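You operate a simulated robot arm through the tools that you are given. There is no shell and no other tool. Be economical: measure what you need, move in short steps, check, and stop when the job is done.

The job below is to be done with a simulated two-armed robot. You get a single attempt, and the scene is never put back.

JOB
Rinse the white jug cold, tip it out in the sink and stand it on the drainer.
Fine: rinse first, then tip; no scale is left on it; shut the tap; the other jug stays. Set down upright: what you pick out. What is to be rubbed or washed off counts as gone when no trace of it is left.
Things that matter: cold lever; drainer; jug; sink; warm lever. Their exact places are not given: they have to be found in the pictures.

It is judged by the outcome, as a careful person would: the job done as asked, and still so three seconds after it is handed in. It fails if anything else is knocked over, pushed out of place, dropped, spilled or broken.

ROBOT AND FRAMES
Two 7-joint arms with two-finger parallel grippers on one trunk, on a base that drives. Base frame: it is fixed to the floor where the robot stands at the start and does not move with it; the origin is under the middle of the robot, x ahead of it, y to its left, z up. Units: m, degrees, N and s.
The left shoulder is at the start at [0.05, 0.165, 1.187], the right one opposite. With the tool pointing down near the work surface each hand reaches from about 0.1 to 0.68 m from the robot's upright axis, wherever it stands, measured 20 degrees to its own side. Places, roughly: cold lever [-0.9, -1.1, 0.9]; drainer [-0.3, -0.9, 0.8]; sink [-0.9, -1, 0.7]; warm lever [-0.6, -1.1, 0.9]. Payload 3.91 kg a hand.
The tool frame of a hand sits at the grasp point between the pads (the TCP): z along the fingers, y along the line on which they close. The tips reach 0.03 m beyond it. The gripper opens to 0.11 m. The fingers are 0.02 m wide and 0.01 m thick; the gripper's body (0.048 by 0.112 m) begins 0.055 m behind the TCP.
Orientation is told as [roll, pitch, yaw] about the base's x, y, z axes, in that order, counted from this pose: with the fingers straight down and closing along the base's y, the tool's x points along the base's -x, its y along +y and its z along -z.

CONTROLS
- The arms move only by the tool drive_tool. It takes "left_steps", "right_steps" or both (then of equal length, played together; a hand with none holds still); each is a list of rows, each an object of numbers (a shift or turn left out is 0, a gripper value left out holds the last): "tx", "ty", "tz": the shift along the base's x, y, z in units of 20 mm (1.0 is 20 mm); "rx", "ry", "rz": the turn, a rotation vector about the base's x, y, z in units of 6 degrees (1.0 is 6 degrees); "claw": the closure, from 0 (fully open) to 1 (shut). In form: [{"tx": .., "ty": .., "tz": .., "rx": .., "ry": .., "rz": .., "claw": ..}, ...]. A call has 1 to 12 rows; each row shifts and turns the commanded pose from where the row before left it. A call with a number of a shift or a turn outside -1 to 1 is refused whole. Each row takes 0.2 s and may step no farther than 0.05 m and 8.6 degrees from the row before; otherwise, or with a gripper value out of range, the whole call is refused. Where a pose cannot be reached the arm comes as near as it can. A force on the tool above 40 N (or 10 N above the force at the start of the call, whichever is more), or a blocked arm, ends the call early, and 0.2 s more pass. Each finger travels about 0.045 m/s and halts on what it meets, pressing with about 31 N; the grip force reading is that of the motor and also rises with nothing between the fingers. The clock runs only during rows and for 0.2 s after the last one: add rows that do not move to give the fingers time. The reply holds the time, the measured pose of the TCP, the force on the tool along the base axes, the opening and the grip force, in the units named above and with some noise, with the torque about the TCP (base axes, N m) and any sound that the robot's microphone picked up.
- Cameras (640 x 400 px; columns grow to the right, rows downward): "scene" is now at [0.0901, -0.0561, 1.3435]; the picture's right is [-0.67, -0.74, 0.00], its down [-0.52, 0.47, -0.71] and it looks along [0.52, -0.48, -0.71] (base axes); focal length 214 px, centre (320, 200). "left" rides on the left gripper at [0.073, -0.017, -0.103] in its tool frame; the picture's right is [0.23, 0.97, 0.00], its down [-0.76, 0.18, -0.62] and it looks along [-0.61, 0.14, 0.78] (tool axes); focal length 222 px, centre (320, 200). "right" rides on the right gripper at [0.072, 0.017, -0.103] in its tool frame; the picture's right is [-0.23, 0.97, 0.00], its down [-0.76, -0.18, -0.62] and it looks along [-0.61, -0.14, 0.78] (tool axes); focal length 222 px, centre (320, 200).
- camera(camera): a new picture of that camera. The clock stands still meanwhile.
- slide_trunk(by): slides the trunk up (or, below 0, down) by that many m; the arms and the scene camera ride with it, the base frame stays. It gives what a move gives, with no picture.
- drive_base(legs): drives the robot by 1 to 6 legs, each [ahead, left, turn to the left] in m, m and degrees, along the robot's own axes; the way and the turn of a leg run together, so that a leg with both is an arc; at most 1.5 m and 180 degrees a leg. The arms and the cameras ride along, it lands a little off, and it stops where it bumps. It gives what a move gives.
- head_to(pan, tilt): turns the head with the scene camera to pan (to the left, within 80 degrees either way) and tilt (down, from -29 to 69), counted from straight ahead of the robot. It gives what a move gives.
- measure_at(camera, pixels): for up to 12 pixels [column, row] of the newest picture of that camera ("zoom" is the newest enlarged one), the place [x, y, z] in the base frame of the surface seen there, good to about 0.002 m. The clock stands still meanwhile.
- inspect(camera, box): a new picture of the part [left, top, right, bottom] of that camera's present view, enlarged. The clock stands still meanwhile.
- hand_in(): hands the job in; it is judged then, once.

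Go step by step. Measure first, check grasps and placings, and put right what went wrong. The budget is 80 turns and 58 pictures, counting those below and the enlarged ones. Unless the task says otherwise, let go and move clear before handing in, and close with one line.

The tools are called after ">>>" by a JSON object that holds its "name" and its "arguments". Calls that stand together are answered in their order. drive_tool: Moves the arms, as the interface text tells. Its arguments: {"type":"object","properties":{"left_steps":{"type":"array"},"right_steps":{"type":"array"}},"required":[]} The other tools are called the same way: slide_trunk (by) slides the trunk up or down; drive_base (legs) drives the base; head_to (pan, tilt) turns the head that bears the scene camera; camera (camera) takes a picture; measure_at (camera, pixels) gives the place of the surface under pixels of a picture; inspect (camera, box) takes an enlarged picture of a part of a camera's view; hand_in () hands the job in.

At the start:

```text
clock: 0.0
left_ee_pos: [0.4168, -0.03, 1.1148]
left_tool_rot: [0.0, 0.0, 0.1]
left_contact_force: [0.2, 0.6, 0.0]
left_torque: [-0.02, 0.01, 0.01]
left_width: 0.1098
left_grip_force: 0.0
right_ee_pos: [0.286, -0.3865, 1.1419]
right_tool_rot: [0.0, 0.0, 0.0]
right_contact_force: [0.7, -0.4, 0.0]
right_torque: [-0.01, 0.0, 0.0]
right_width: 0.1099
right_grip_force: 0.1
trunk travel left (down, up): [-0.407, 0.096]
robot x, y, heading: [0.002, -0.0004, -0.1]
head pan, tilt: [-42.2, 44.9]
```

scene: 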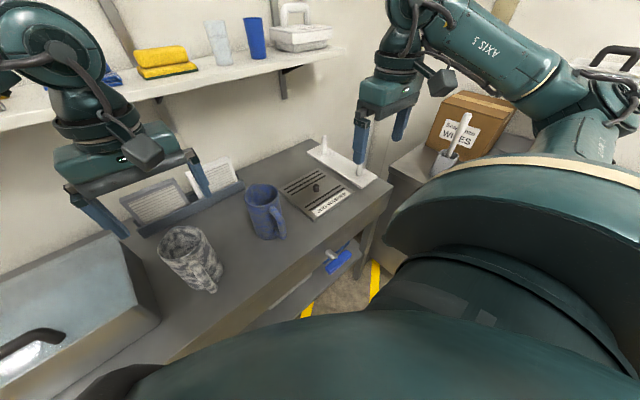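
right: 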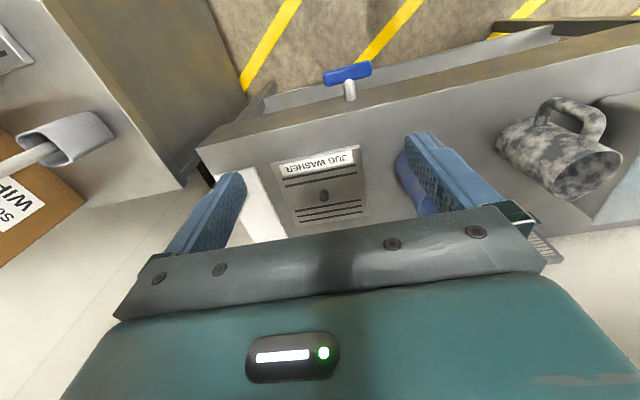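
left: 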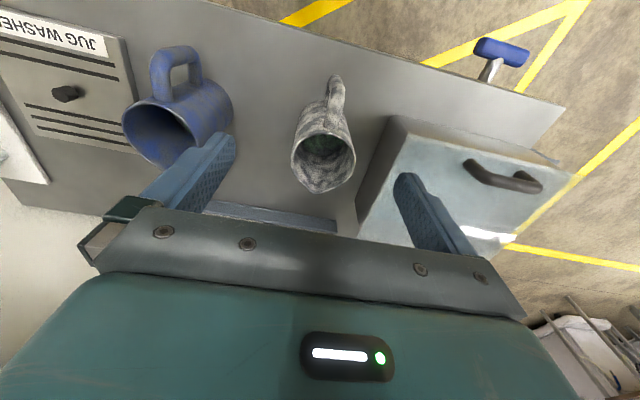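

The scene shows a mottled whitish jug near (190,255) and a blue jug near (265,210). I'll enlarge and measure them, then look at the sink behind on the right.

>>> {"name": "inspect", "arguments": {"camera": "scene", "box": [100, 130, 420, 330]}}

>>> {"name": "measure_at", "arguments": {"camera": "scene", "pixels": [[185, 232], [165, 245], [208, 240], [215, 275], [205, 290], [186, 275], [265, 190], [275, 235], [320, 188], [165, 300], [345, 150], [335, 262]]}}

>>> {"name": "head_to", "arguments": {"pan": -80, "tilt": 30}}

```text
2.00 times, centred on (260, 230) of scene
```

zoom: 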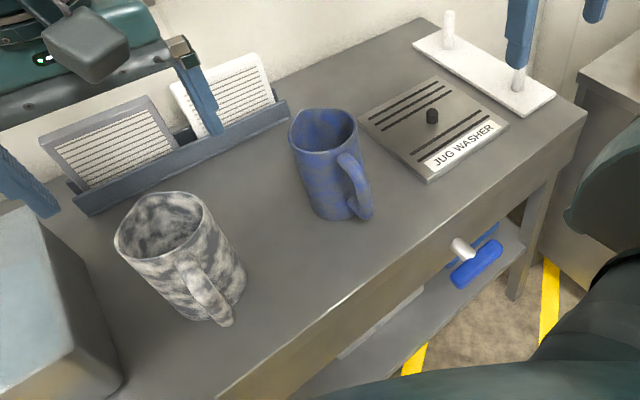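

```text
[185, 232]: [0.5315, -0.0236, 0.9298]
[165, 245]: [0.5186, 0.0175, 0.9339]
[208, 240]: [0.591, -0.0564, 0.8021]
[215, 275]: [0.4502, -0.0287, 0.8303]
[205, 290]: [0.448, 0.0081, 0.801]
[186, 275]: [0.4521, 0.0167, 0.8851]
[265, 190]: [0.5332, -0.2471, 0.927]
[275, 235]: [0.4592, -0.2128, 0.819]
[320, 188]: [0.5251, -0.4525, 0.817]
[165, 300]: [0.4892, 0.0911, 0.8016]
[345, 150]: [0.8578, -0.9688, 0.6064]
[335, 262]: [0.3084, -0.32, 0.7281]
```

```text
clock: 1.0
left_ee_pos: [0.4141, -0.0301, 1.1157]
left_tool_rot: [0.0, -0.1, 0.1]
left_contact_force: [0.2, 1.0, -0.8]
left_torque: [-0.03, 0.01, 0.03]
left_width: 0.11
left_grip_force: 0.2
right_ee_pos: [0.2849, -0.3863, 1.1419]
right_tool_rot: [0.0, 0.1, 0.1]
right_contact_force: [0.6, -0.5, 0.3]
right_torque: [0.01, 0.0, 0.04]
right_width: 0.11
right_grip_force: 0.2
trunk travel left (down, up): [-0.407, 0.096]
robot x, y, heading: [-0.001, -0.0021, 0.2]
head pan, tilt: [-80.0, 30.0]
```

I've located both jugs, at about (0.50,-0.01) and (0.50,-0.23). Next I'll look towards the sink.

>>> {"name": "camera", "arguments": {"camera": "scene"}}

```text
53 pictures are left
```

scene: 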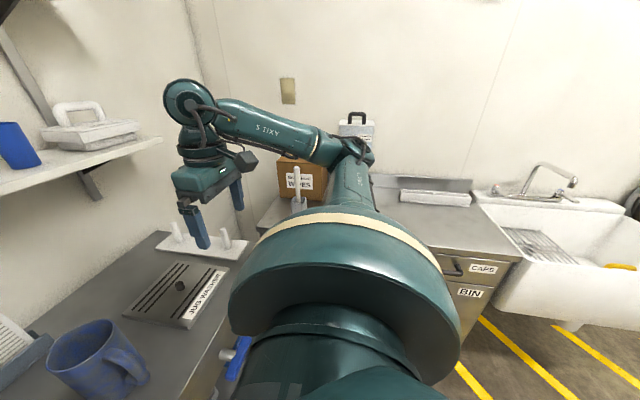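

The sink, with spout near (560,185), and the drainer grate near (540,245) are to the right. Before grasping, I need the exact geometry of the white jug.

>>> {"name": "head_to", "arguments": {"pan": 0, "tilt": 45}}

>>> {"name": "inspect", "arguments": {"camera": "left", "box": [220, 40, 440, 220]}}

>>> {"name": "inspect", "arguments": {"camera": "scene", "box": [200, 140, 520, 340]}}

```text
clock: 2.6
left_ee_pos: [0.4163, -0.0305, 1.1156]
left_tool_rot: [0.0, 0.1, 0.1]
left_contact_force: [-0.3, 0.0, -0.5]
left_torque: [0.0, 0.02, 0.0]
left_width: 0.1099
left_grip_force: 0.0
right_ee_pos: [0.2856, -0.3873, 1.1418]
right_tool_rot: [0.0, -0.1, 0.0]
right_contact_force: [-0.4, 0.5, 0.9]
right_torque: [-0.04, 0.02, -0.03]
right_width: 0.11
right_grip_force: 0.1
trunk travel left (down, up): [-0.407, 0.096]
robot x, y, heading: [-0.0018, -0.0016, -0.0]
head pan, tilt: [0.0, 45.0]
```

```text
2.22 times, centred on (330, 130) of left
```

zoom: 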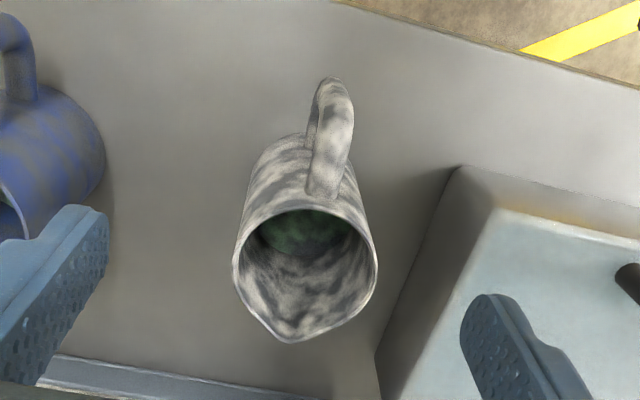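

```text
2.00 times, centred on (360, 240) of scene
```

zoom: 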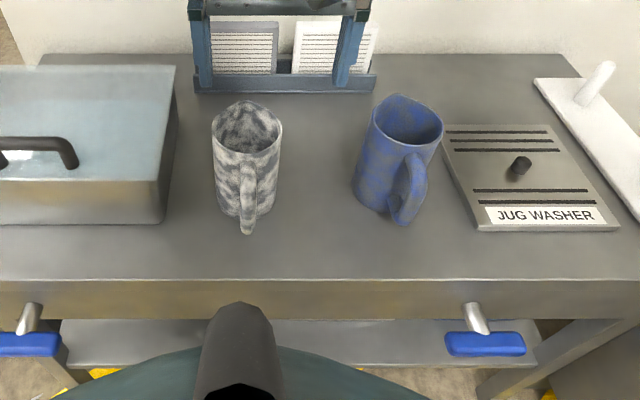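

The white jug holds a greenish liquid at its bottom, and its handle points at the robot with the pouring lip away. I'll measure the rim, handle and lid box.

>>> {"name": "measure_at", "arguments": {"camera": "zoom", "pixels": [[215, 125], [280, 125], [247, 104], [247, 152], [218, 200], [278, 200], [248, 180], [247, 230], [238, 225], [256, 215], [165, 150], [80, 160]]}}

>>> {"name": "camera", "arguments": {"camera": "scene"}}

```text
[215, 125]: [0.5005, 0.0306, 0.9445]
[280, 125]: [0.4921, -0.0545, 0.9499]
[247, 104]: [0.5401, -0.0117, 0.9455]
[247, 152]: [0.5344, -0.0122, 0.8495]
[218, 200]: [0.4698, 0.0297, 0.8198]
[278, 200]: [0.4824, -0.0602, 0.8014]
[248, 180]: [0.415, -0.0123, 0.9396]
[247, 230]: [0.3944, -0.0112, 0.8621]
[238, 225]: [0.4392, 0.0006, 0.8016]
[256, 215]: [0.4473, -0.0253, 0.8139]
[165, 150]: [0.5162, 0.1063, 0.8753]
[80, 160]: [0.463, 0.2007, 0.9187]
```

```text
50 pictures are left
```

scene: 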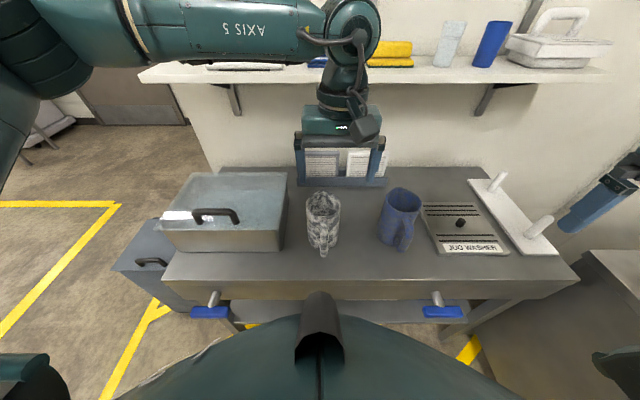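

The jug's body centre is about (0.495,-0.012), the rim is at z 0.947, and the handle bar is at x≈0.40–0.42 with its top at z 0.94. I'll pitch the left hand 45° and come in at the handle's upper corner.

>>> {"name": "drive_tool", "arguments": {"left_steps": [{"tx": -0.45, "ty": 0.11, "tz": -0.88, "ry": -0.94, "claw": 0}, {"tx": -0.45, "ty": 0.11, "tz": -0.88, "ry": -0.94}, {"tx": -0.45, "ty": 0.11, "tz": -0.88, "ry": -0.94}, {"tx": -0.45, "ty": 0.11, "tz": -0.88, "ry": -0.94}, {"tx": -0.45, "ty": 0.11, "tz": -0.88, "ry": -0.94}, {"tx": -0.45, "ty": 0.11, "tz": -0.88, "ry": -0.94}, {"tx": -0.45, "ty": 0.11, "tz": -0.88, "ry": -0.94}, {"tx": -0.45, "ty": 0.11, "tz": -0.88, "ry": -0.94}, {}]}}

>>> {"name": "camera", "arguments": {"camera": "left"}}

>>> {"name": "camera", "arguments": {"camera": "scene"}}

```text
clock: 4.6
left_ee_pos: [0.3436, -0.0127, 0.9734]
left_tool_rot: [-0.2, -45.2, 0.1]
left_contact_force: [-0.3, -0.1, 0.1]
left_torque: [0.02, -0.02, 0.0]
left_width: 0.1099
left_grip_force: 0.0
right_ee_pos: [0.2849, -0.3851, 1.1426]
right_tool_rot: [0.1, 0.0, 0.1]
right_contact_force: [0.2, -0.7, -0.1]
right_torque: [-0.01, 0.0, 0.03]
right_width: 0.1099
right_grip_force: 0.0
trunk travel left (down, up): [-0.407, 0.096]
robot x, y, heading: [0.001, -0.0006, 0.1]
head pan, tilt: [0.0, 45.0]
```

```text
49 pictures are left
```

left: 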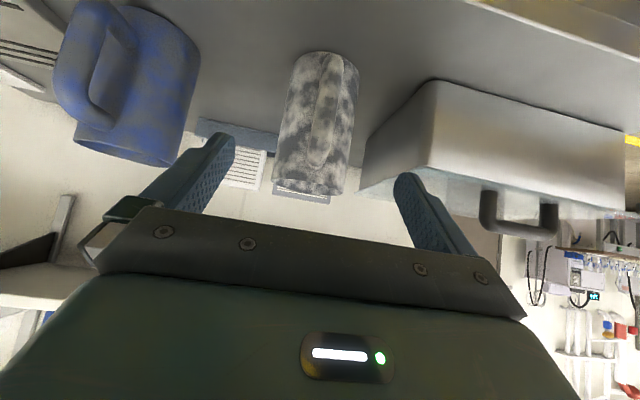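

```text
48 pictures are left
```

scene: 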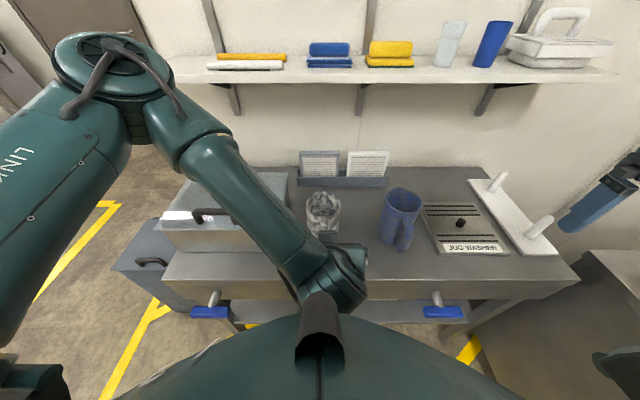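

The handle sits between the open fingers, near (325,120) in the left view. I'll advance along the fingers and close on the handle.

>>> {"name": "drive_tool", "arguments": {"left_steps": [{"tx": 0.87, "tz": -0.86}, {"tx": 0.87, "tz": -0.86}, {"tx": 0.87, "tz": -0.86}, {"tx": 0.87, "tz": -0.86}, {}, {"claw": 0.5}, {}, {}, {}]}}

>>> {"name": "camera", "arguments": {"camera": "left"}}

```text
clock: 6.6
left_ee_pos: [0.4128, -0.0129, 0.9052]
left_tool_rot: [-0.1, -45.1, 0.1]
left_contact_force: [-0.6, -0.7, 0.3]
left_torque: [0.0, 0.01, -0.01]
left_width: 0.0551
left_grip_force: 0.0
right_ee_pos: [0.2853, -0.3864, 1.142]
right_tool_rot: [0.0, 0.0, 0.0]
right_contact_force: [0.4, -0.8, 0.1]
right_torque: [0.0, 0.0, -0.02]
right_width: 0.1101
right_grip_force: 0.0
trunk travel left (down, up): [-0.407, 0.096]
robot x, y, heading: [0.0008, -0.0037, 0.1]
head pan, tilt: [0.0, 45.0]
```

```text
47 pictures are left
```

left: 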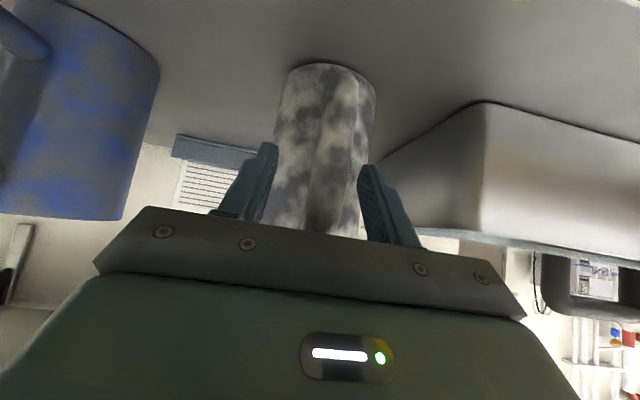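

The handle is centred between the fingers, so I'll close fully.

>>> {"name": "drive_tool", "arguments": {"left_steps": [{"claw": 1}, {}, {}, {}, {}]}}

>>> {"name": "drive_tool", "arguments": {"left_steps": [{"tz": 0.5}, {"tz": 0.5}, {}]}}

>>> {"name": "camera", "arguments": {"camera": "scene"}}

```text
clock: 7.8
left_ee_pos: [0.4127, -0.0125, 0.9052]
left_tool_rot: [-0.1, -45.3, 0.1]
left_contact_force: [-0.4, 0.0, 1.3]
left_torque: [0.09, -0.04, -0.03]
left_width: 0.0199
left_grip_force: 30.8
right_ee_pos: [0.2864, -0.3863, 1.1429]
right_tool_rot: [0.1, 0.0, 0.0]
right_contact_force: [0.9, -0.3, 0.7]
right_torque: [0.0, 0.0, 0.01]
right_width: 0.11
right_grip_force: 0.0
trunk travel left (down, up): [-0.407, 0.096]
robot x, y, heading: [-0.0015, -0.0007, -0.1]
head pan, tilt: [0.0, 45.0]
```

```text
clock: 8.6
left_ee_pos: [0.4145, -0.0135, 0.9257]
left_tool_rot: [-0.2, -45.1, 0.1]
left_contact_force: [0.1, 0.0, -4.0]
left_torque: [-0.05, 0.23, -0.03]
left_width: 0.0194
left_grip_force: 31.0
right_ee_pos: [0.2858, -0.3867, 1.1415]
right_tool_rot: [0.0, 0.0, -0.1]
right_contact_force: [0.0, 0.0, -0.6]
right_torque: [-0.01, -0.01, 0.0]
right_width: 0.1101
right_grip_force: 0.2
trunk travel left (down, up): [-0.407, 0.096]
robot x, y, heading: [0.0041, -0.0044, -0.0]
head pan, tilt: [0.0, 45.0]
```

```text
46 pictures are left
```

scene: 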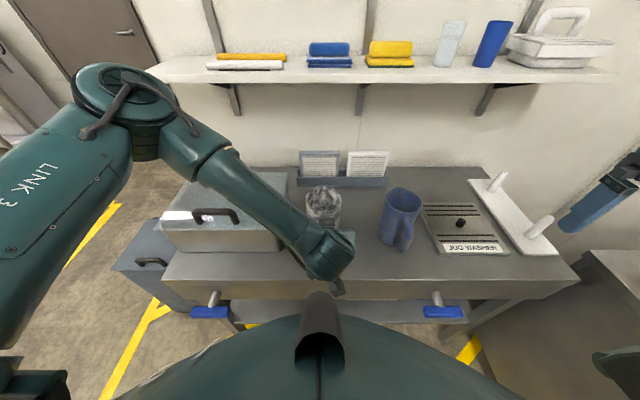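

The reading shows 4 N on the hand, so the jug is held. I'll raise it well clear and check its tilt.

>>> {"name": "drive_tool", "arguments": {"left_steps": [{"tz": 0.8}, {"tz": 0.8}, {"tz": 0.8}, {"tz": 0.8}, {"tz": 0.8}, {"tz": 0.8}, {"tz": 0.8}, {}]}}

>>> {"name": "inspect", "arguments": {"camera": "scene", "box": [240, 100, 480, 250]}}

```text
clock: 10.4
left_ee_pos: [0.4127, -0.0125, 1.0374]
left_tool_rot: [-0.1, -45.1, 0.1]
left_contact_force: [0.5, -0.7, -3.4]
left_torque: [-0.03, 0.17, 0.01]
left_width: 0.0198
left_grip_force: 30.9
right_ee_pos: [0.286, -0.3861, 1.1417]
right_tool_rot: [0.1, 0.0, 0.0]
right_contact_force: [0.8, -0.1, -0.4]
right_torque: [-0.02, 0.01, 0.01]
right_width: 0.11
right_grip_force: 0.0
trunk travel left (down, up): [-0.407, 0.096]
robot x, y, heading: [-0.0034, -0.0024, 0.1]
head pan, tilt: [0.0, 45.0]
```

```text
2.67 times, centred on (360, 175) of scene
```

zoom: 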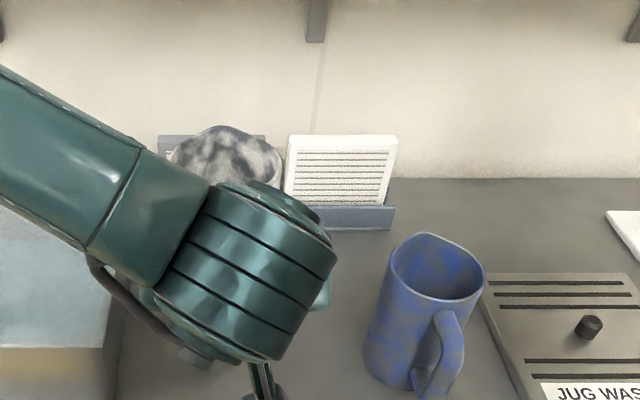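

I'll check that the rim is level.

>>> {"name": "measure_at", "arguments": {"camera": "zoom", "pixels": [[225, 128], [175, 150], [276, 150], [280, 165], [170, 160]]}}

>>> {"name": "camera", "arguments": {"camera": "left"}}

```text
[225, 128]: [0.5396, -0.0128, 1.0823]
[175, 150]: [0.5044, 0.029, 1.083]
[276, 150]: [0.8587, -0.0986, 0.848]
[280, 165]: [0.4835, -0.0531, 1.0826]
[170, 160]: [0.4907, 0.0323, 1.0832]
```

```text
44 pictures are left
```

left: 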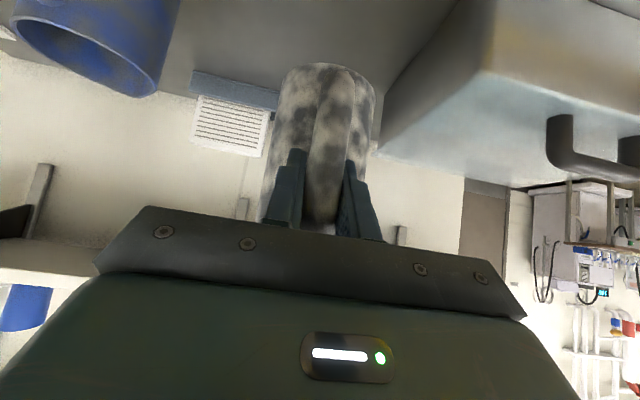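

The jug is level and held firmly. I'll back away from the bench a little, turn right toward the sink and look.

>>> {"name": "drive_base", "arguments": {"legs": [[-0.3, 0, 0], [0, 0, -90]]}}

>>> {"name": "head_to", "arguments": {"pan": -30, "tilt": 30}}

>>> {"name": "camera", "arguments": {"camera": "scene"}}

```text
clock: 16.3
left_ee_pos: [-0.3169, -0.4127, 1.0364]
left_tool_rot: [-0.1, -45.2, -90.9]
left_contact_force: [0.6, -0.4, -4.0]
left_torque: [0.22, 0.02, 0.0]
left_width: 0.0195
left_grip_force: 31.1
right_ee_pos: [-0.6887, -0.2793, 1.1425]
right_tool_rot: [-0.1, 0.1, -90.9]
right_contact_force: [-0.4, 0.0, 0.6]
right_torque: [0.04, 0.02, -0.01]
right_width: 0.1101
right_grip_force: 0.0
trunk travel left (down, up): [-0.407, 0.096]
robot x, y, heading: [-0.2937, 0.0039, -90.9]
head pan, tilt: [0.0, 45.0]
```

```text
clock: 17.2
left_ee_pos: [-0.3166, -0.413, 1.0374]
left_tool_rot: [-0.1, -45.1, -90.8]
left_contact_force: [-0.3, 0.2, -4.4]
left_torque: [0.22, 0.0, 0.02]
left_width: 0.0195
left_grip_force: 31.2
right_ee_pos: [-0.6881, -0.2787, 1.1414]
right_tool_rot: [-0.1, 0.0, -90.8]
right_contact_force: [0.9, -0.4, -0.9]
right_torque: [-0.01, -0.01, -0.05]
right_width: 0.1098
right_grip_force: 0.0
trunk travel left (down, up): [-0.407, 0.096]
robot x, y, heading: [-0.2979, 0.0028, -90.9]
head pan, tilt: [-30.0, 30.0]
```

```text
43 pictures are left
```

scene: 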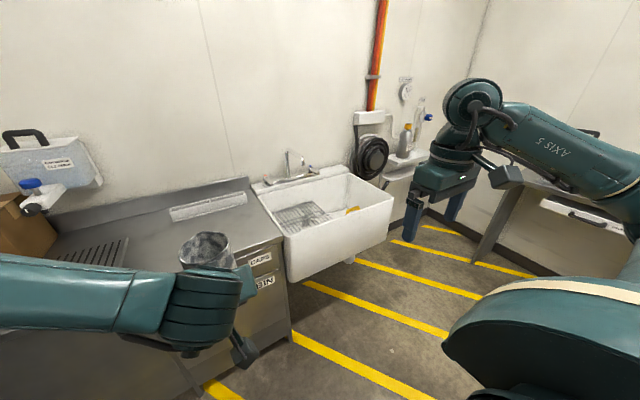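

The sink is around (325,215) with a grate inside it, and a grooved drainer is at the left near (90,255). I'll enlarge and measure.

>>> {"name": "inspect", "arguments": {"camera": "scene", "box": [240, 130, 420, 260]}}

>>> {"name": "measure_at", "arguments": {"camera": "scene", "pixels": [[205, 205], [100, 255], [300, 215], [350, 210], [287, 153], [305, 158], [275, 232], [390, 200], [255, 190], [345, 170], [300, 282], [282, 181]]}}

```text
3.08 times, centred on (330, 195) of scene
```

zoom: 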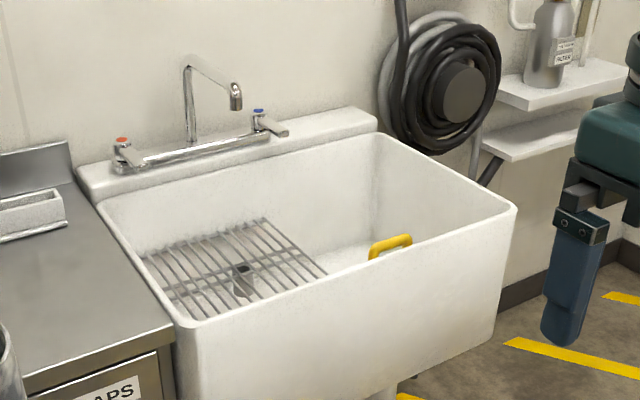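

```text
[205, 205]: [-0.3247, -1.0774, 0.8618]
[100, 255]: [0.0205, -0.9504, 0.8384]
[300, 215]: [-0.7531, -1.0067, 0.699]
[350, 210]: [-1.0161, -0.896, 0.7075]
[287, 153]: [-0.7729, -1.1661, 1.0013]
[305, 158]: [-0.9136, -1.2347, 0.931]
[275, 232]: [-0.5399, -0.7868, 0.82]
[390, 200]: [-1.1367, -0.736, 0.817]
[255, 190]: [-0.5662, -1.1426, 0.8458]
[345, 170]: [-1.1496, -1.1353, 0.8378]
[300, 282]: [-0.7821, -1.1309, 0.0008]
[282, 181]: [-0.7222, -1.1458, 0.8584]
```

I can see red-marked (left) and blue-marked (right) lever handles on the tap. Now I'll look at the counter on the left to identify the drainer.

>>> {"name": "measure_at", "arguments": {"camera": "zoom", "pixels": [[235, 105], [236, 88], [125, 155], [137, 160], [122, 140], [258, 118], [272, 126], [286, 132], [243, 270], [390, 245], [192, 65], [300, 290]]}}

>>> {"name": "head_to", "arguments": {"pan": 12, "tilt": 40}}

>>> {"name": "camera", "arguments": {"camera": "scene"}}

```text
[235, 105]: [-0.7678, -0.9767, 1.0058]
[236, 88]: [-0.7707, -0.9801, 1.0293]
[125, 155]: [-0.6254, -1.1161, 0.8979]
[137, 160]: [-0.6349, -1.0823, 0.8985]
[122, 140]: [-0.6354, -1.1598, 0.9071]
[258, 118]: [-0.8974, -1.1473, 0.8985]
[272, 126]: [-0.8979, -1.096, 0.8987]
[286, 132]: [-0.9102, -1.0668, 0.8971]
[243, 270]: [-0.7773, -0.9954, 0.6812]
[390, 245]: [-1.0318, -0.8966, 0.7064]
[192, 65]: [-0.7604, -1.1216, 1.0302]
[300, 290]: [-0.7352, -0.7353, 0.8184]
```

```text
clock: 18.3
left_ee_pos: [-0.3165, -0.4129, 1.0369]
left_tool_rot: [-0.1, -45.1, -90.8]
left_contact_force: [-0.1, 0.0, -2.9]
left_torque: [0.25, 0.03, 0.01]
left_width: 0.0196
left_grip_force: 30.9
right_ee_pos: [-0.6894, -0.279, 1.1405]
right_tool_rot: [0.0, 0.0, -90.8]
right_contact_force: [0.0, 0.0, -0.1]
right_torque: [0.02, -0.01, 0.01]
right_width: 0.1101
right_grip_force: 0.0
trunk travel left (down, up): [-0.407, 0.096]
robot x, y, heading: [-0.2999, 0.0013, -90.9]
head pan, tilt: [12.0, 40.0]
```

```text
41 pictures are left
```

scene: 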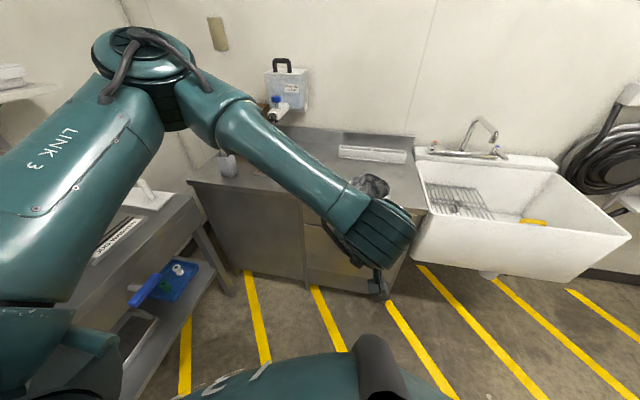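

The spout outlet is at about (-0.768,-0.977,1.0) and the cold lever tip at (-0.91,-1.07,0.90), with the warm lever at (-0.635,-1.08,0.90). I'll drive in front of the sink.

>>> {"name": "drive_base", "arguments": {"legs": [[0, -0.45, 0.9], [0.35, 0, 0]]}}

>>> {"name": "head_to", "arguments": {"pan": 0, "tilt": 42}}

>>> {"name": "camera", "arguments": {"camera": "scene"}}

```text
clock: 24.6
left_ee_pos: [-0.7649, -0.7593, 1.0367]
left_tool_rot: [-0.1, -45.2, -90.3]
left_contact_force: [0.8, 0.4, -4.5]
left_torque: [0.25, 0.0, -0.03]
left_width: 0.0196
left_grip_force: 31.2
right_ee_pos: [-1.138, -0.6304, 1.1414]
right_tool_rot: [0.0, 0.0, -90.4]
right_contact_force: [-0.6, -0.7, -0.1]
right_torque: [0.02, 0.04, -0.01]
right_width: 0.1099
right_grip_force: 0.0
trunk travel left (down, up): [-0.407, 0.096]
robot x, y, heading: [-0.7507, -0.3427, -90.3]
head pan, tilt: [12.0, 40.0]
```

```text
clock: 25.4
left_ee_pos: [-0.7653, -0.7594, 1.0378]
left_tool_rot: [-0.1, -45.1, -90.3]
left_contact_force: [0.6, -0.4, -4.3]
left_torque: [0.25, 0.02, -0.02]
left_width: 0.0197
left_grip_force: 31.3
right_ee_pos: [-1.1378, -0.6296, 1.1415]
right_tool_rot: [-0.1, 0.0, -90.4]
right_contact_force: [1.2, 0.7, 0.3]
right_torque: [0.03, -0.01, 0.0]
right_width: 0.1101
right_grip_force: 0.1
trunk travel left (down, up): [-0.407, 0.096]
robot x, y, heading: [-0.7503, -0.3445, -90.3]
head pan, tilt: [0.0, 42.0]
```

```text
40 pictures are left
```

scene: 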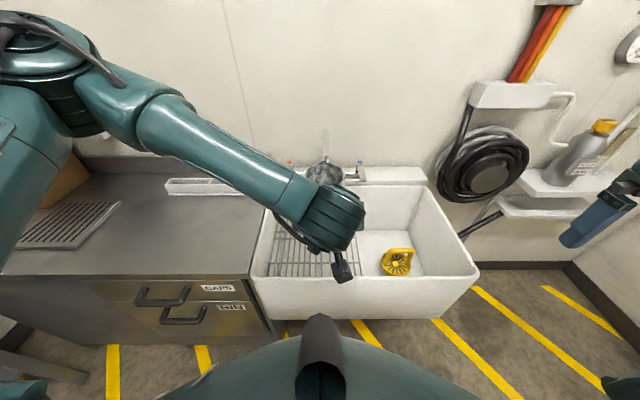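

A grooved drainer tray is visible at (75,225), and the cold lever's blue mark at (360,165). I'll measure them.

>>> {"name": "measure_at", "arguments": {"camera": "scene", "pixels": [[40, 240], [70, 225], [112, 207], [75, 243], [30, 210], [205, 187], [170, 230], [397, 262], [60, 200]]}}

>>> {"name": "inspect", "arguments": {"camera": "scene", "box": [240, 120, 440, 300]}}

>>> {"name": "inspect", "arguments": {"camera": "scene", "box": [0, 140, 280, 320]}}

```text
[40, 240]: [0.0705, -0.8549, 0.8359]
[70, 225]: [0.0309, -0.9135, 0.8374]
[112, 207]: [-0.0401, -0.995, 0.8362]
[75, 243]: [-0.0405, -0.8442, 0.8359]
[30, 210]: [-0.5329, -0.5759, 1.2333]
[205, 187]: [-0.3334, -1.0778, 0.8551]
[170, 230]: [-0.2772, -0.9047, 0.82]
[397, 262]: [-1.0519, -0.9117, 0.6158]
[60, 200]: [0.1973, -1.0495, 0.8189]
```

```text
2.22 times, centred on (340, 210) of scene
```

zoom: 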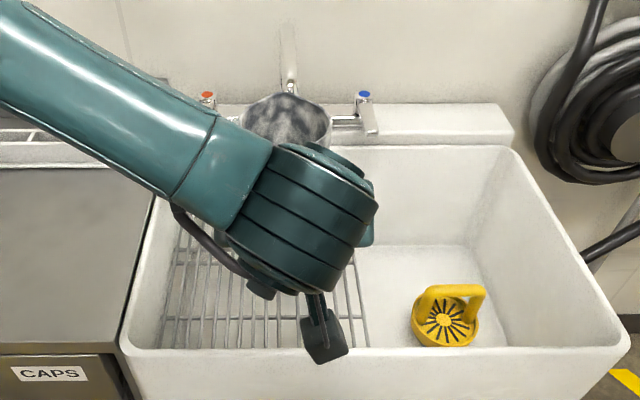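

```text
2.22 times, centred on (140, 230) of scene
```

zoom: 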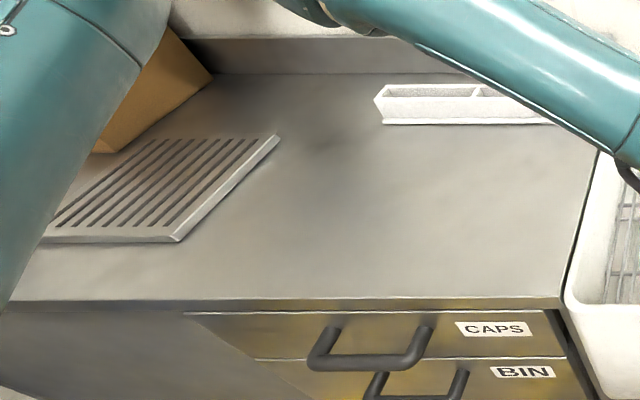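

The counter region at about (-0.28,-0.90,0.82) fits the drainer hint; I'll look closer at it later. Now I'll bring the jug under the spout, lowering it first.

>>> {"name": "drive_tool", "arguments": {"left_steps": [{"tz": -0.8}, {"tz": -0.8}, {"tz": -0.8}, {"tz": -0.8}, {"tz": -0.8}, {"ty": -0.8, "tz": -0.4}, {"ty": -0.8, "tz": -0.4}, {"ty": -0.8, "tz": -0.4}, {"ty": -0.85, "tz": -0.6}, {"ty": -0.85, "tz": -0.6}, {"ty": -0.85, "tz": -0.6}, {"ty": -0.85, "tz": -0.6}]}}

>>> {"name": "drive_tool", "arguments": {"left_steps": [{"ty": -0.85, "tx": -0.05}, {}]}}

>>> {"name": "camera", "arguments": {"camera": "scene"}}

```text
clock: 28.0
left_ee_pos: [-0.7643, -0.876, 0.8846]
left_tool_rot: [-0.1, -45.0, -90.5]
left_contact_force: [0.7, -0.6, -4.2]
left_torque: [0.23, 0.04, 0.0]
left_width: 0.0198
left_grip_force: 30.8
right_ee_pos: [-1.1384, -0.6303, 1.1412]
right_tool_rot: [0.0, -0.1, -90.4]
right_contact_force: [-1.0, 0.0, 0.0]
right_torque: [-0.02, -0.02, 0.0]
right_width: 0.1099
right_grip_force: 0.0
trunk travel left (down, up): [-0.407, 0.096]
robot x, y, heading: [-0.7456, -0.3464, -90.3]
head pan, tilt: [0.0, 42.0]
```

```text
clock: 28.6
left_ee_pos: [-0.7658, -0.893, 0.8858]
left_tool_rot: [-0.1, -45.1, -90.3]
left_contact_force: [-0.2, 0.2, -3.2]
left_torque: [0.21, -0.02, 0.01]
left_width: 0.0197
left_grip_force: 30.9
right_ee_pos: [-1.1374, -0.6285, 1.1421]
right_tool_rot: [0.0, 0.0, -90.4]
right_contact_force: [-0.5, 0.8, 1.0]
right_torque: [-0.01, -0.05, 0.02]
right_width: 0.1102
right_grip_force: 0.0
trunk travel left (down, up): [-0.407, 0.096]
robot x, y, heading: [-0.7496, -0.3487, -90.5]
head pan, tilt: [0.0, 42.0]
```

```text
37 pictures are left
```

scene: 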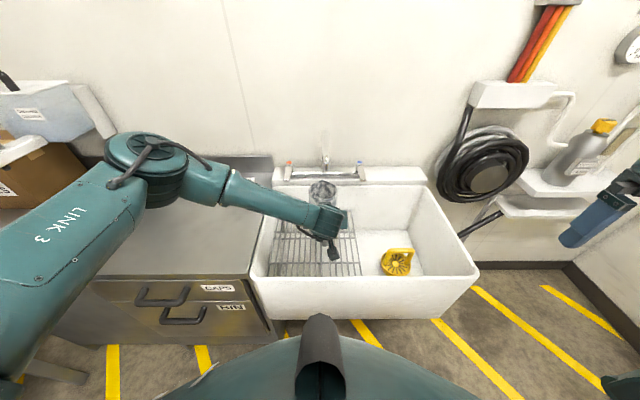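

>>> {"name": "inspect", "arguments": {"camera": "scene", "box": [260, 130, 420, 230]}}

>>> {"name": "measure_at", "arguments": {"camera": "zoom", "pixels": [[257, 124], [247, 212], [205, 215], [297, 215], [396, 135], [398, 168], [402, 190], [394, 122], [117, 125]]}}

```text
4.00 times, centred on (340, 180) of scene
```

zoom: 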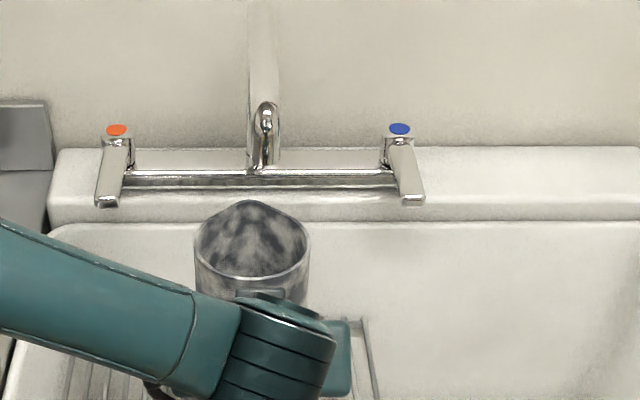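

```text
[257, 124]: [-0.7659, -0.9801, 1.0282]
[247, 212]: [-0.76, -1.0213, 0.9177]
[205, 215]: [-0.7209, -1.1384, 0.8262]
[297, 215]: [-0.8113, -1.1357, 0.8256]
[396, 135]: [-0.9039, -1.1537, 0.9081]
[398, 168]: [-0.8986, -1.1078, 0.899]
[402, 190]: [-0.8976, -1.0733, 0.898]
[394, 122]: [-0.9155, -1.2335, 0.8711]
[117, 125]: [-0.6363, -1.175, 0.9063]
```

The jug is centred under the spout, with the cold lever's pivot near (-0.90,-1.13) and its tip near (-0.90,-1.065,0.898). I'll bring the right hand over, pitched 45° and yawed a bit, to straddle the lever.

>>> {"name": "drive_tool", "arguments": {"right_steps": [{"tx": 0.7, "ty": -0.9, "tz": -0.5, "rx": -0.94, "claw": 0.45}, {"tx": 0.7, "ty": -0.9, "tz": -0.5, "rx": -0.94}, {"tx": 0.7, "ty": -0.9, "tz": -0.5, "rx": -0.94}, {"tx": 0.7, "ty": -0.9, "tz": -0.5, "rx": -0.94}, {"tx": 0.7, "ty": -0.9, "tz": -0.5, "rx": -0.94}, {"tx": 0.7, "ty": -0.9, "tz": -0.5, "rx": -0.94}, {"tx": 0.7, "ty": -0.9, "tz": -0.5, "rx": -0.94}, {"tx": 0.7, "ty": -0.9, "tz": -0.5, "rx": -0.94}, {"tx": 0.7, "ty": -0.9, "tz": -0.5, "rz": 0.83}, {"tx": 0.7, "ty": -0.9, "tz": -0.5, "rz": 0.83}, {"tx": 0.7, "ty": -0.9, "tz": -0.5, "rz": 0.83}, {"tx": 0.7, "ty": -0.9, "tz": -0.5, "rz": 0.83}]}}

>>> {"name": "camera", "arguments": {"camera": "right"}}

>>> {"name": "camera", "arguments": {"camera": "scene"}}

```text
clock: 31.2
left_ee_pos: [-0.7655, -0.8915, 0.8841]
left_tool_rot: [-0.1, -45.1, -90.3]
left_contact_force: [0.3, 1.1, -3.2]
left_torque: [0.23, 0.02, 0.01]
left_width: 0.0197
left_grip_force: 30.8
right_ee_pos: [-0.9693, -0.8447, 1.022]
right_tool_rot: [0.4, -45.1, -70.6]
right_contact_force: [-0.9, 0.7, 0.0]
right_torque: [-0.01, 0.0, 0.0]
right_width: 0.0604
right_grip_force: 0.0
trunk travel left (down, up): [-0.407, 0.096]
robot x, y, heading: [-0.7538, -0.3468, -90.4]
head pan, tilt: [0.0, 42.0]
```

```text
35 pictures are left
```

right: 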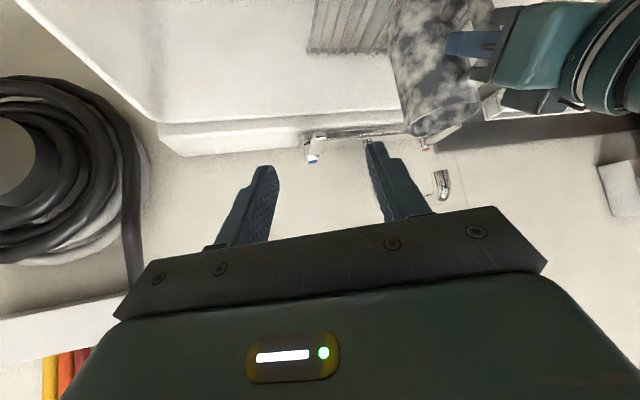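

```text
34 pictures are left
```

scene: 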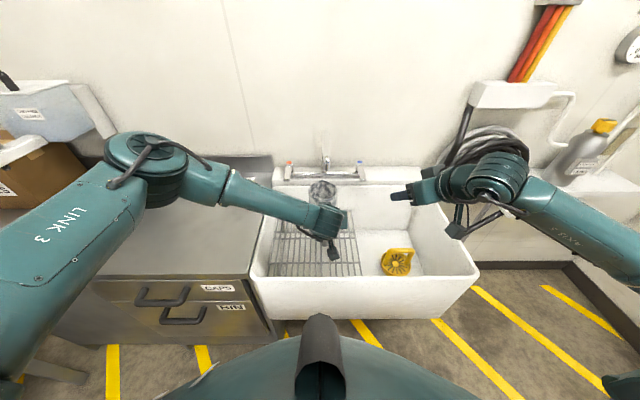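

The blue-marked cold lever is in view ahead of the fingers at (313,155). I'll move to a pre-pose and check alignment.

>>> {"name": "drive_tool", "arguments": {"right_steps": [{"tx": 0.26, "ty": -0.9, "tz": -0.32}, {"tx": 0.26, "ty": -0.9, "tz": -0.32}, {"tx": 0.26, "ty": -0.9, "tz": -0.32}, {"tx": 0.26, "ty": -0.9, "tz": -0.32}, {"tx": 0.26, "ty": -0.9, "tz": -0.32}, {"tx": 0.26, "ty": -0.9, "tz": -0.32}, {"tx": 0.26, "ty": -0.9, "tz": -0.32}, {"tx": 0.26, "ty": -0.9, "tz": -0.32}, {"tx": 0.26, "ty": -0.9, "tz": -0.32}, {}]}}

>>> {"name": "camera", "arguments": {"camera": "right"}}

```text
clock: 33.4
left_ee_pos: [-0.7657, -0.891, 0.8847]
left_tool_rot: [-0.1, -45.1, -90.2]
left_contact_force: [-0.3, 0.5, -2.9]
left_torque: [0.23, -0.01, -0.02]
left_width: 0.0197
left_grip_force: 30.9
right_ee_pos: [-0.9228, -1.0067, 0.9648]
right_tool_rot: [0.4, -45.1, -70.7]
right_contact_force: [0.5, -0.3, -0.8]
right_torque: [-0.02, 0.01, 0.01]
right_width: 0.0607
right_grip_force: 0.0
trunk travel left (down, up): [-0.407, 0.096]
robot x, y, heading: [-0.7474, -0.3436, -90.5]
head pan, tilt: [0.0, 42.0]
```

```text
33 pictures are left
```

right: 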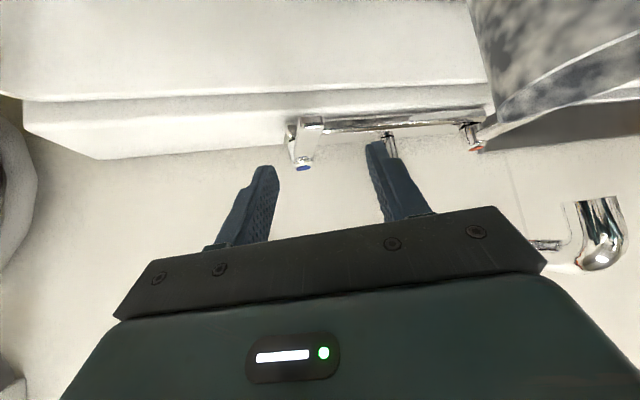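

The lever tip lies between the fingers at (305,130). I'll advance along the fingers.

>>> {"name": "drive_tool", "arguments": {"right_steps": [{"tx": 0.24, "ty": -0.66, "tz": -0.7}, {"tx": 0.24, "ty": -0.66, "tz": -0.7}, {"tx": 0.24, "ty": -0.66, "tz": -0.7}, {"tx": 0.24, "ty": -0.66, "tz": -0.7}, {}]}}

>>> {"name": "camera", "arguments": {"camera": "right"}}

```text
clock: 34.6
left_ee_pos: [-0.7658, -0.8919, 0.8852]
left_tool_rot: [-0.1, -45.1, -90.3]
left_contact_force: [0.1, 0.5, -3.1]
left_torque: [0.25, 0.03, 0.02]
left_width: 0.0197
left_grip_force: 30.3
right_ee_pos: [-0.9041, -1.059, 0.908]
right_tool_rot: [0.4, -45.2, -70.7]
right_contact_force: [-0.7, -0.8, 0.3]
right_torque: [0.0, 0.0, 0.0]
right_width: 0.0604
right_grip_force: 0.1
trunk travel left (down, up): [-0.407, 0.096]
robot x, y, heading: [-0.7485, -0.3468, -90.4]
head pan, tilt: [0.0, 42.0]
```

```text
32 pictures are left
```

right: 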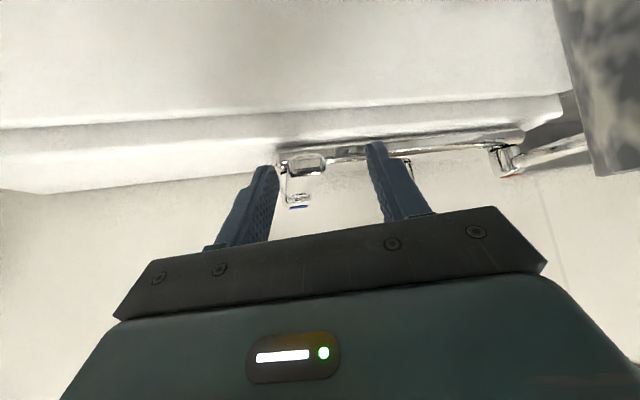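

The lever end at (305,165) sits between the fingers near the outer one. I'll push gently inward (+x) and feel for movement.

>>> {"name": "drive_tool", "arguments": {"right_steps": [{"tx": 0.5}, {"tx": 0.5}, {"tx": 0.5}, {}]}}

>>> {"name": "camera", "arguments": {"camera": "right"}}

```text
clock: 35.6
left_ee_pos: [-0.7677, -0.8912, 0.8863]
left_tool_rot: [0.2, -45.3, -90.6]
left_contact_force: [-0.1, 0.6, -4.2]
left_torque: [0.24, 0.0, -0.03]
left_width: 0.0195
left_grip_force: 31.4
right_ee_pos: [-0.8897, -1.0612, 0.9061]
right_tool_rot: [-0.1, -44.8, -71.7]
right_contact_force: [-37.5, 10.4, 6.2]
right_torque: [-0.12, 0.68, -1.71]
right_width: 0.0765
right_grip_force: 15.8
trunk travel left (down, up): [-0.407, 0.096]
robot x, y, heading: [-0.7495, -0.3489, -90.5]
head pan, tilt: [0.0, 42.0]
```

```text
31 pictures are left
```

right: 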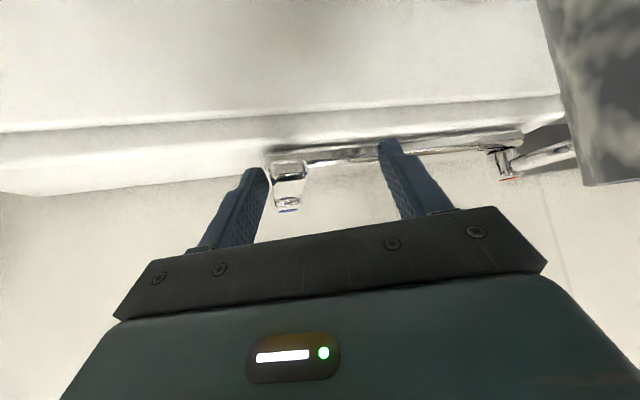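

It's blocked at 37 N that way, so closed is the inner stop and it opens outward. I'll back off, narrow the gap and push outward (-x).

>>> {"name": "drive_tool", "arguments": {"right_steps": [{"tx": -0.5}, {"tx": -0.5, "claw": 0.6}, {"tx": -0.25}, {}, {}]}}

>>> {"name": "drive_tool", "arguments": {"right_steps": [{"tx": -0.5}, {"tx": -0.5}, {"tx": -0.5}, {"tx": -0.5}, {}]}}

>>> {"name": "camera", "arguments": {"camera": "right"}}

```text
clock: 36.8
left_ee_pos: [-0.7665, -0.8917, 0.8849]
left_tool_rot: [0.0, -45.1, -90.4]
left_contact_force: [-0.2, -0.2, -3.4]
left_torque: [0.25, 0.03, 0.0]
left_width: 0.0197
left_grip_force: 30.7
right_ee_pos: [-0.9034, -1.0609, 0.908]
right_tool_rot: [0.6, -45.0, -71.0]
right_contact_force: [-16.9, -4.6, -2.0]
right_torque: [-0.03, 0.23, -0.53]
right_width: 0.0526
right_grip_force: 8.9
trunk travel left (down, up): [-0.407, 0.096]
robot x, y, heading: [-0.7471, -0.3484, -90.3]
head pan, tilt: [0.0, 42.0]
```

```text
clock: 38.0
left_ee_pos: [-0.7656, -0.8916, 0.8856]
left_tool_rot: [-0.1, -45.1, -90.3]
left_contact_force: [-0.4, 0.9, -3.1]
left_torque: [0.26, 0.03, -0.01]
left_width: 0.0195
left_grip_force: 31.5
right_ee_pos: [-0.9375, -1.0601, 0.9075]
right_tool_rot: [0.5, -45.1, -70.6]
right_contact_force: [1.4, 0.5, 0.5]
right_torque: [-0.01, 0.01, 0.01]
right_width: 0.044
right_grip_force: 0.1
trunk travel left (down, up): [-0.407, 0.096]
robot x, y, heading: [-0.7507, -0.3486, -90.5]
head pan, tilt: [0.0, 42.0]
```

```text
30 pictures are left
```

right: 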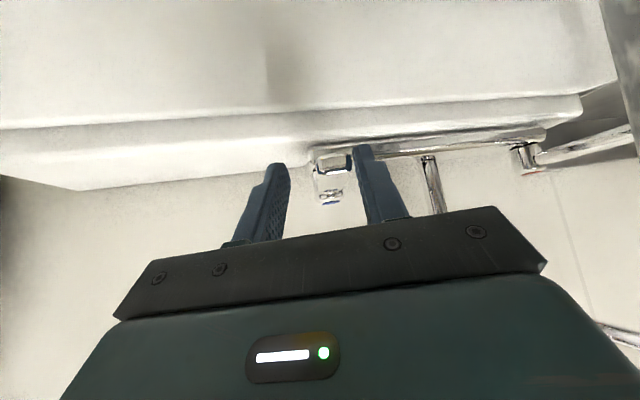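

The lever tip at (335,165) is now close to the inner finger and has perhaps begun to turn. I'll continue outward.

>>> {"name": "drive_tool", "arguments": {"right_steps": [{"tx": -0.5}, {"tx": -0.5}, {}]}}

>>> {"name": "camera", "arguments": {"camera": "right"}}

>>> {"name": "inspect", "arguments": {"camera": "scene", "box": [260, 130, 420, 230]}}

```text
clock: 38.8
left_ee_pos: [-0.766, -0.8915, 0.8842]
left_tool_rot: [-0.1, -45.1, -90.3]
left_contact_force: [-0.1, 0.0, -4.9]
left_torque: [0.25, 0.01, 0.03]
left_width: 0.0195
left_grip_force: 31.0
right_ee_pos: [-0.9589, -1.0596, 0.9082]
right_tool_rot: [0.4, -45.0, -70.8]
right_contact_force: [0.1, 0.3, 0.4]
right_torque: [-0.02, 0.0, -0.03]
right_width: 0.0443
right_grip_force: 0.1
trunk travel left (down, up): [-0.407, 0.096]
robot x, y, heading: [-0.7499, -0.3473, -90.3]
head pan, tilt: [0.0, 42.0]
```

```text
29 pictures are left
```

right: 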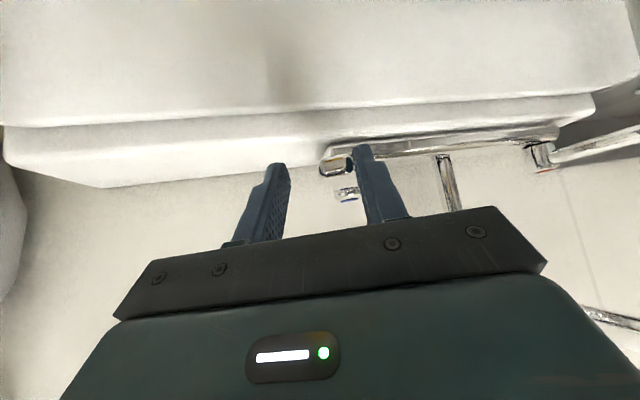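

```text
4.00 times, centred on (340, 180) of scene
```

zoom: 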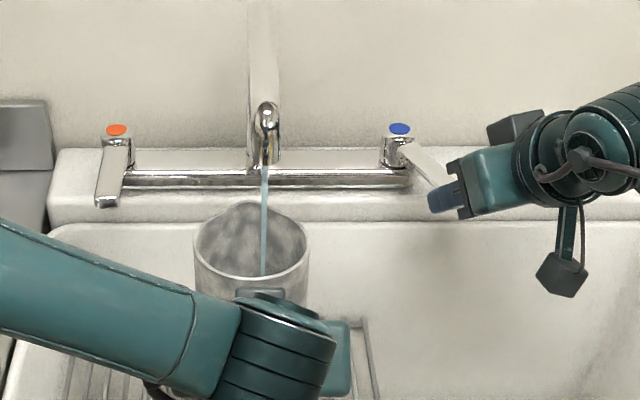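

Water is running into the jug and the scale is fading. I'll wait 2 s and watch the weight.

>>> {"name": "drive_tool", "arguments": {"right_steps": [{}, {}, {}, {}, {}, {}, {}, {}]}}

>>> {"name": "inspect", "arguments": {"camera": "scene", "box": [290, 160, 370, 210]}}

```text
clock: 40.6
left_ee_pos: [-0.7651, -0.8917, 0.8852]
left_tool_rot: [-0.2, -45.1, -90.4]
left_contact_force: [-0.3, -0.2, -4.3]
left_torque: [0.31, -0.02, 0.03]
left_width: 0.0197
left_grip_force: 31.2
right_ee_pos: [-0.959, -1.0598, 0.9085]
right_tool_rot: [0.4, -45.1, -70.7]
right_contact_force: [0.3, -0.4, -0.4]
right_torque: [0.01, 0.02, 0.0]
right_width: 0.0439
right_grip_force: 0.1
trunk travel left (down, up): [-0.407, 0.096]
robot x, y, heading: [-0.7501, -0.3439, -90.0]
head pan, tilt: [0.0, 42.0]
```

```text
8.00 times, centred on (330, 185) of scene
```

zoom: 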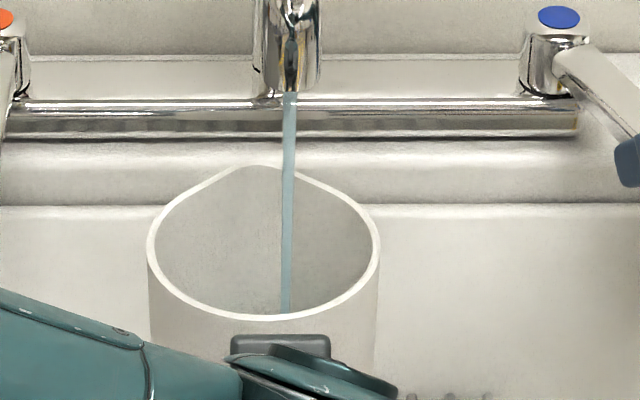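

The inside looks clean. I'll rinse 1.5 s longer, then push the lever back to its closed stop.

>>> {"name": "drive_tool", "arguments": {"right_steps": [{}, {}, {}, {}, {}, {}, {}, {"tx": 0.5}, {"tx": 0.5}, {"tx": 0.5}, {"tx": 0.5}, {"tx": 0.5}]}}

>>> {"name": "drive_tool", "arguments": {"right_steps": [{"tx": 0.4}, {"tx": 0.3}, {"tx": 0.3}]}}

>>> {"name": "inspect", "arguments": {"camera": "scene", "box": [260, 130, 420, 230]}}

```text
clock: 43.2
left_ee_pos: [-0.7661, -0.892, 0.8844]
left_tool_rot: [-0.1, -45.2, -90.2]
left_contact_force: [0.0, -0.8, -4.2]
left_torque: [0.28, 0.01, 0.01]
left_width: 0.0195
left_grip_force: 31.4
right_ee_pos: [-0.908, -1.0604, 0.9074]
right_tool_rot: [0.4, -45.2, -70.5]
right_contact_force: [-0.3, 0.4, -0.5]
right_torque: [0.0, -0.04, 0.0]
right_width: 0.0441
right_grip_force: 0.0
trunk travel left (down, up): [-0.407, 0.096]
robot x, y, heading: [-0.7498, -0.3427, -90.2]
head pan, tilt: [0.0, 42.0]
```

```text
clock: 44.0
left_ee_pos: [-0.7685, -0.8913, 0.8861]
left_tool_rot: [0.2, -45.3, -90.5]
left_contact_force: [0.2, -1.0, -4.7]
left_torque: [0.29, 0.01, 0.01]
left_width: 0.0195
left_grip_force: 31.4
right_ee_pos: [-0.9005, -1.0598, 0.908]
right_tool_rot: [0.1, -44.9, -71.3]
right_contact_force: [-28.5, 8.7, 3.8]
right_torque: [0.01, 0.51, -1.23]
right_width: 0.056
right_grip_force: 11.7
trunk travel left (down, up): [-0.407, 0.096]
robot x, y, heading: [-0.7531, -0.3471, -90.4]
head pan, tilt: [0.0, 42.0]
```

```text
4.00 times, centred on (340, 180) of scene
```

zoom: 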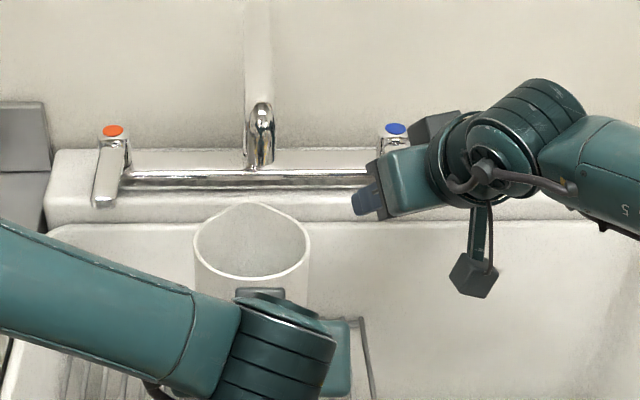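

The flow has stopped and the lever is against its closed stop. I'll centre the right hand on the lever and retract it clear.

>>> {"name": "drive_tool", "arguments": {"right_steps": [{"tx": -0.5, "claw": 0.5}, {}, {"tx": -0.24, "ty": 0.66, "tz": 0.7}, {"tx": -0.24, "ty": 0.66, "tz": 0.7}, {"tx": -0.24, "ty": 0.66, "tz": 0.7}, {"tx": -0.24, "ty": 0.66, "tz": 0.7}, {"tx": -0.24, "ty": 0.66, "tz": 0.7}, {"tx": -0.5, "ty": 0.9, "tz": 0.5}, {"tx": -0.7, "ty": 0.9, "tz": 0.5}, {"tx": -0.9, "ty": 0.9, "tz": 0.5}, {"tx": -0.9, "ty": 0.9, "tz": 0.5}, {"tx": -0.9, "ty": 0.9, "tz": 0.5}]}}

>>> {"name": "drive_tool", "arguments": {"right_steps": [{"tx": -0.9, "ty": 0.9}, {"tx": -0.9, "ty": 0.9}, {"tx": -0.9, "ty": 0.9}, {"tx": -0.9, "ty": 0.9}, {"tx": -0.5, "ty": 0.9}, {"ty": 0.9}]}}

>>> {"name": "inspect", "arguments": {"camera": "scene", "box": [260, 130, 420, 230]}}

```text
clock: 46.6
left_ee_pos: [-0.7658, -0.8911, 0.8846]
left_tool_rot: [-0.1, -45.1, -90.3]
left_contact_force: [-0.2, -0.3, -4.8]
left_torque: [0.28, 0.0, -0.04]
left_width: 0.0197
left_grip_force: 31.1
right_ee_pos: [-1.0003, -0.9019, 1.0282]
right_tool_rot: [0.4, -45.2, -70.6]
right_contact_force: [-0.2, 0.2, -0.3]
right_torque: [0.02, -0.02, 0.01]
right_width: 0.055
right_grip_force: 0.0
trunk travel left (down, up): [-0.407, 0.096]
robot x, y, heading: [-0.7458, -0.3457, -90.3]
head pan, tilt: [0.0, 42.0]
```

```text
clock: 48.0
left_ee_pos: [-0.7655, -0.8917, 0.8857]
left_tool_rot: [-0.1, -45.1, -90.2]
left_contact_force: [-0.7, -0.4, -4.0]
left_torque: [0.28, 0.0, -0.02]
left_width: 0.0195
left_grip_force: 30.3
right_ee_pos: [-1.083, -0.7936, 1.0274]
right_tool_rot: [0.5, -45.1, -70.7]
right_contact_force: [-0.3, 0.3, -0.2]
right_torque: [0.02, 0.0, 0.02]
right_width: 0.0548
right_grip_force: 0.1
trunk travel left (down, up): [-0.407, 0.096]
robot x, y, heading: [-0.7483, -0.3467, -90.4]
head pan, tilt: [0.0, 42.0]
```

```text
4.00 times, centred on (340, 180) of scene
```

zoom: 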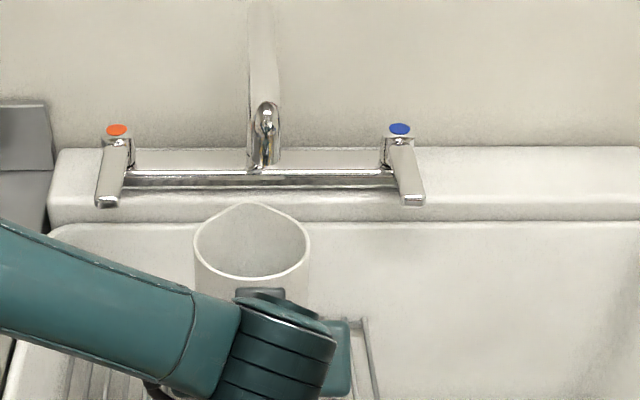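

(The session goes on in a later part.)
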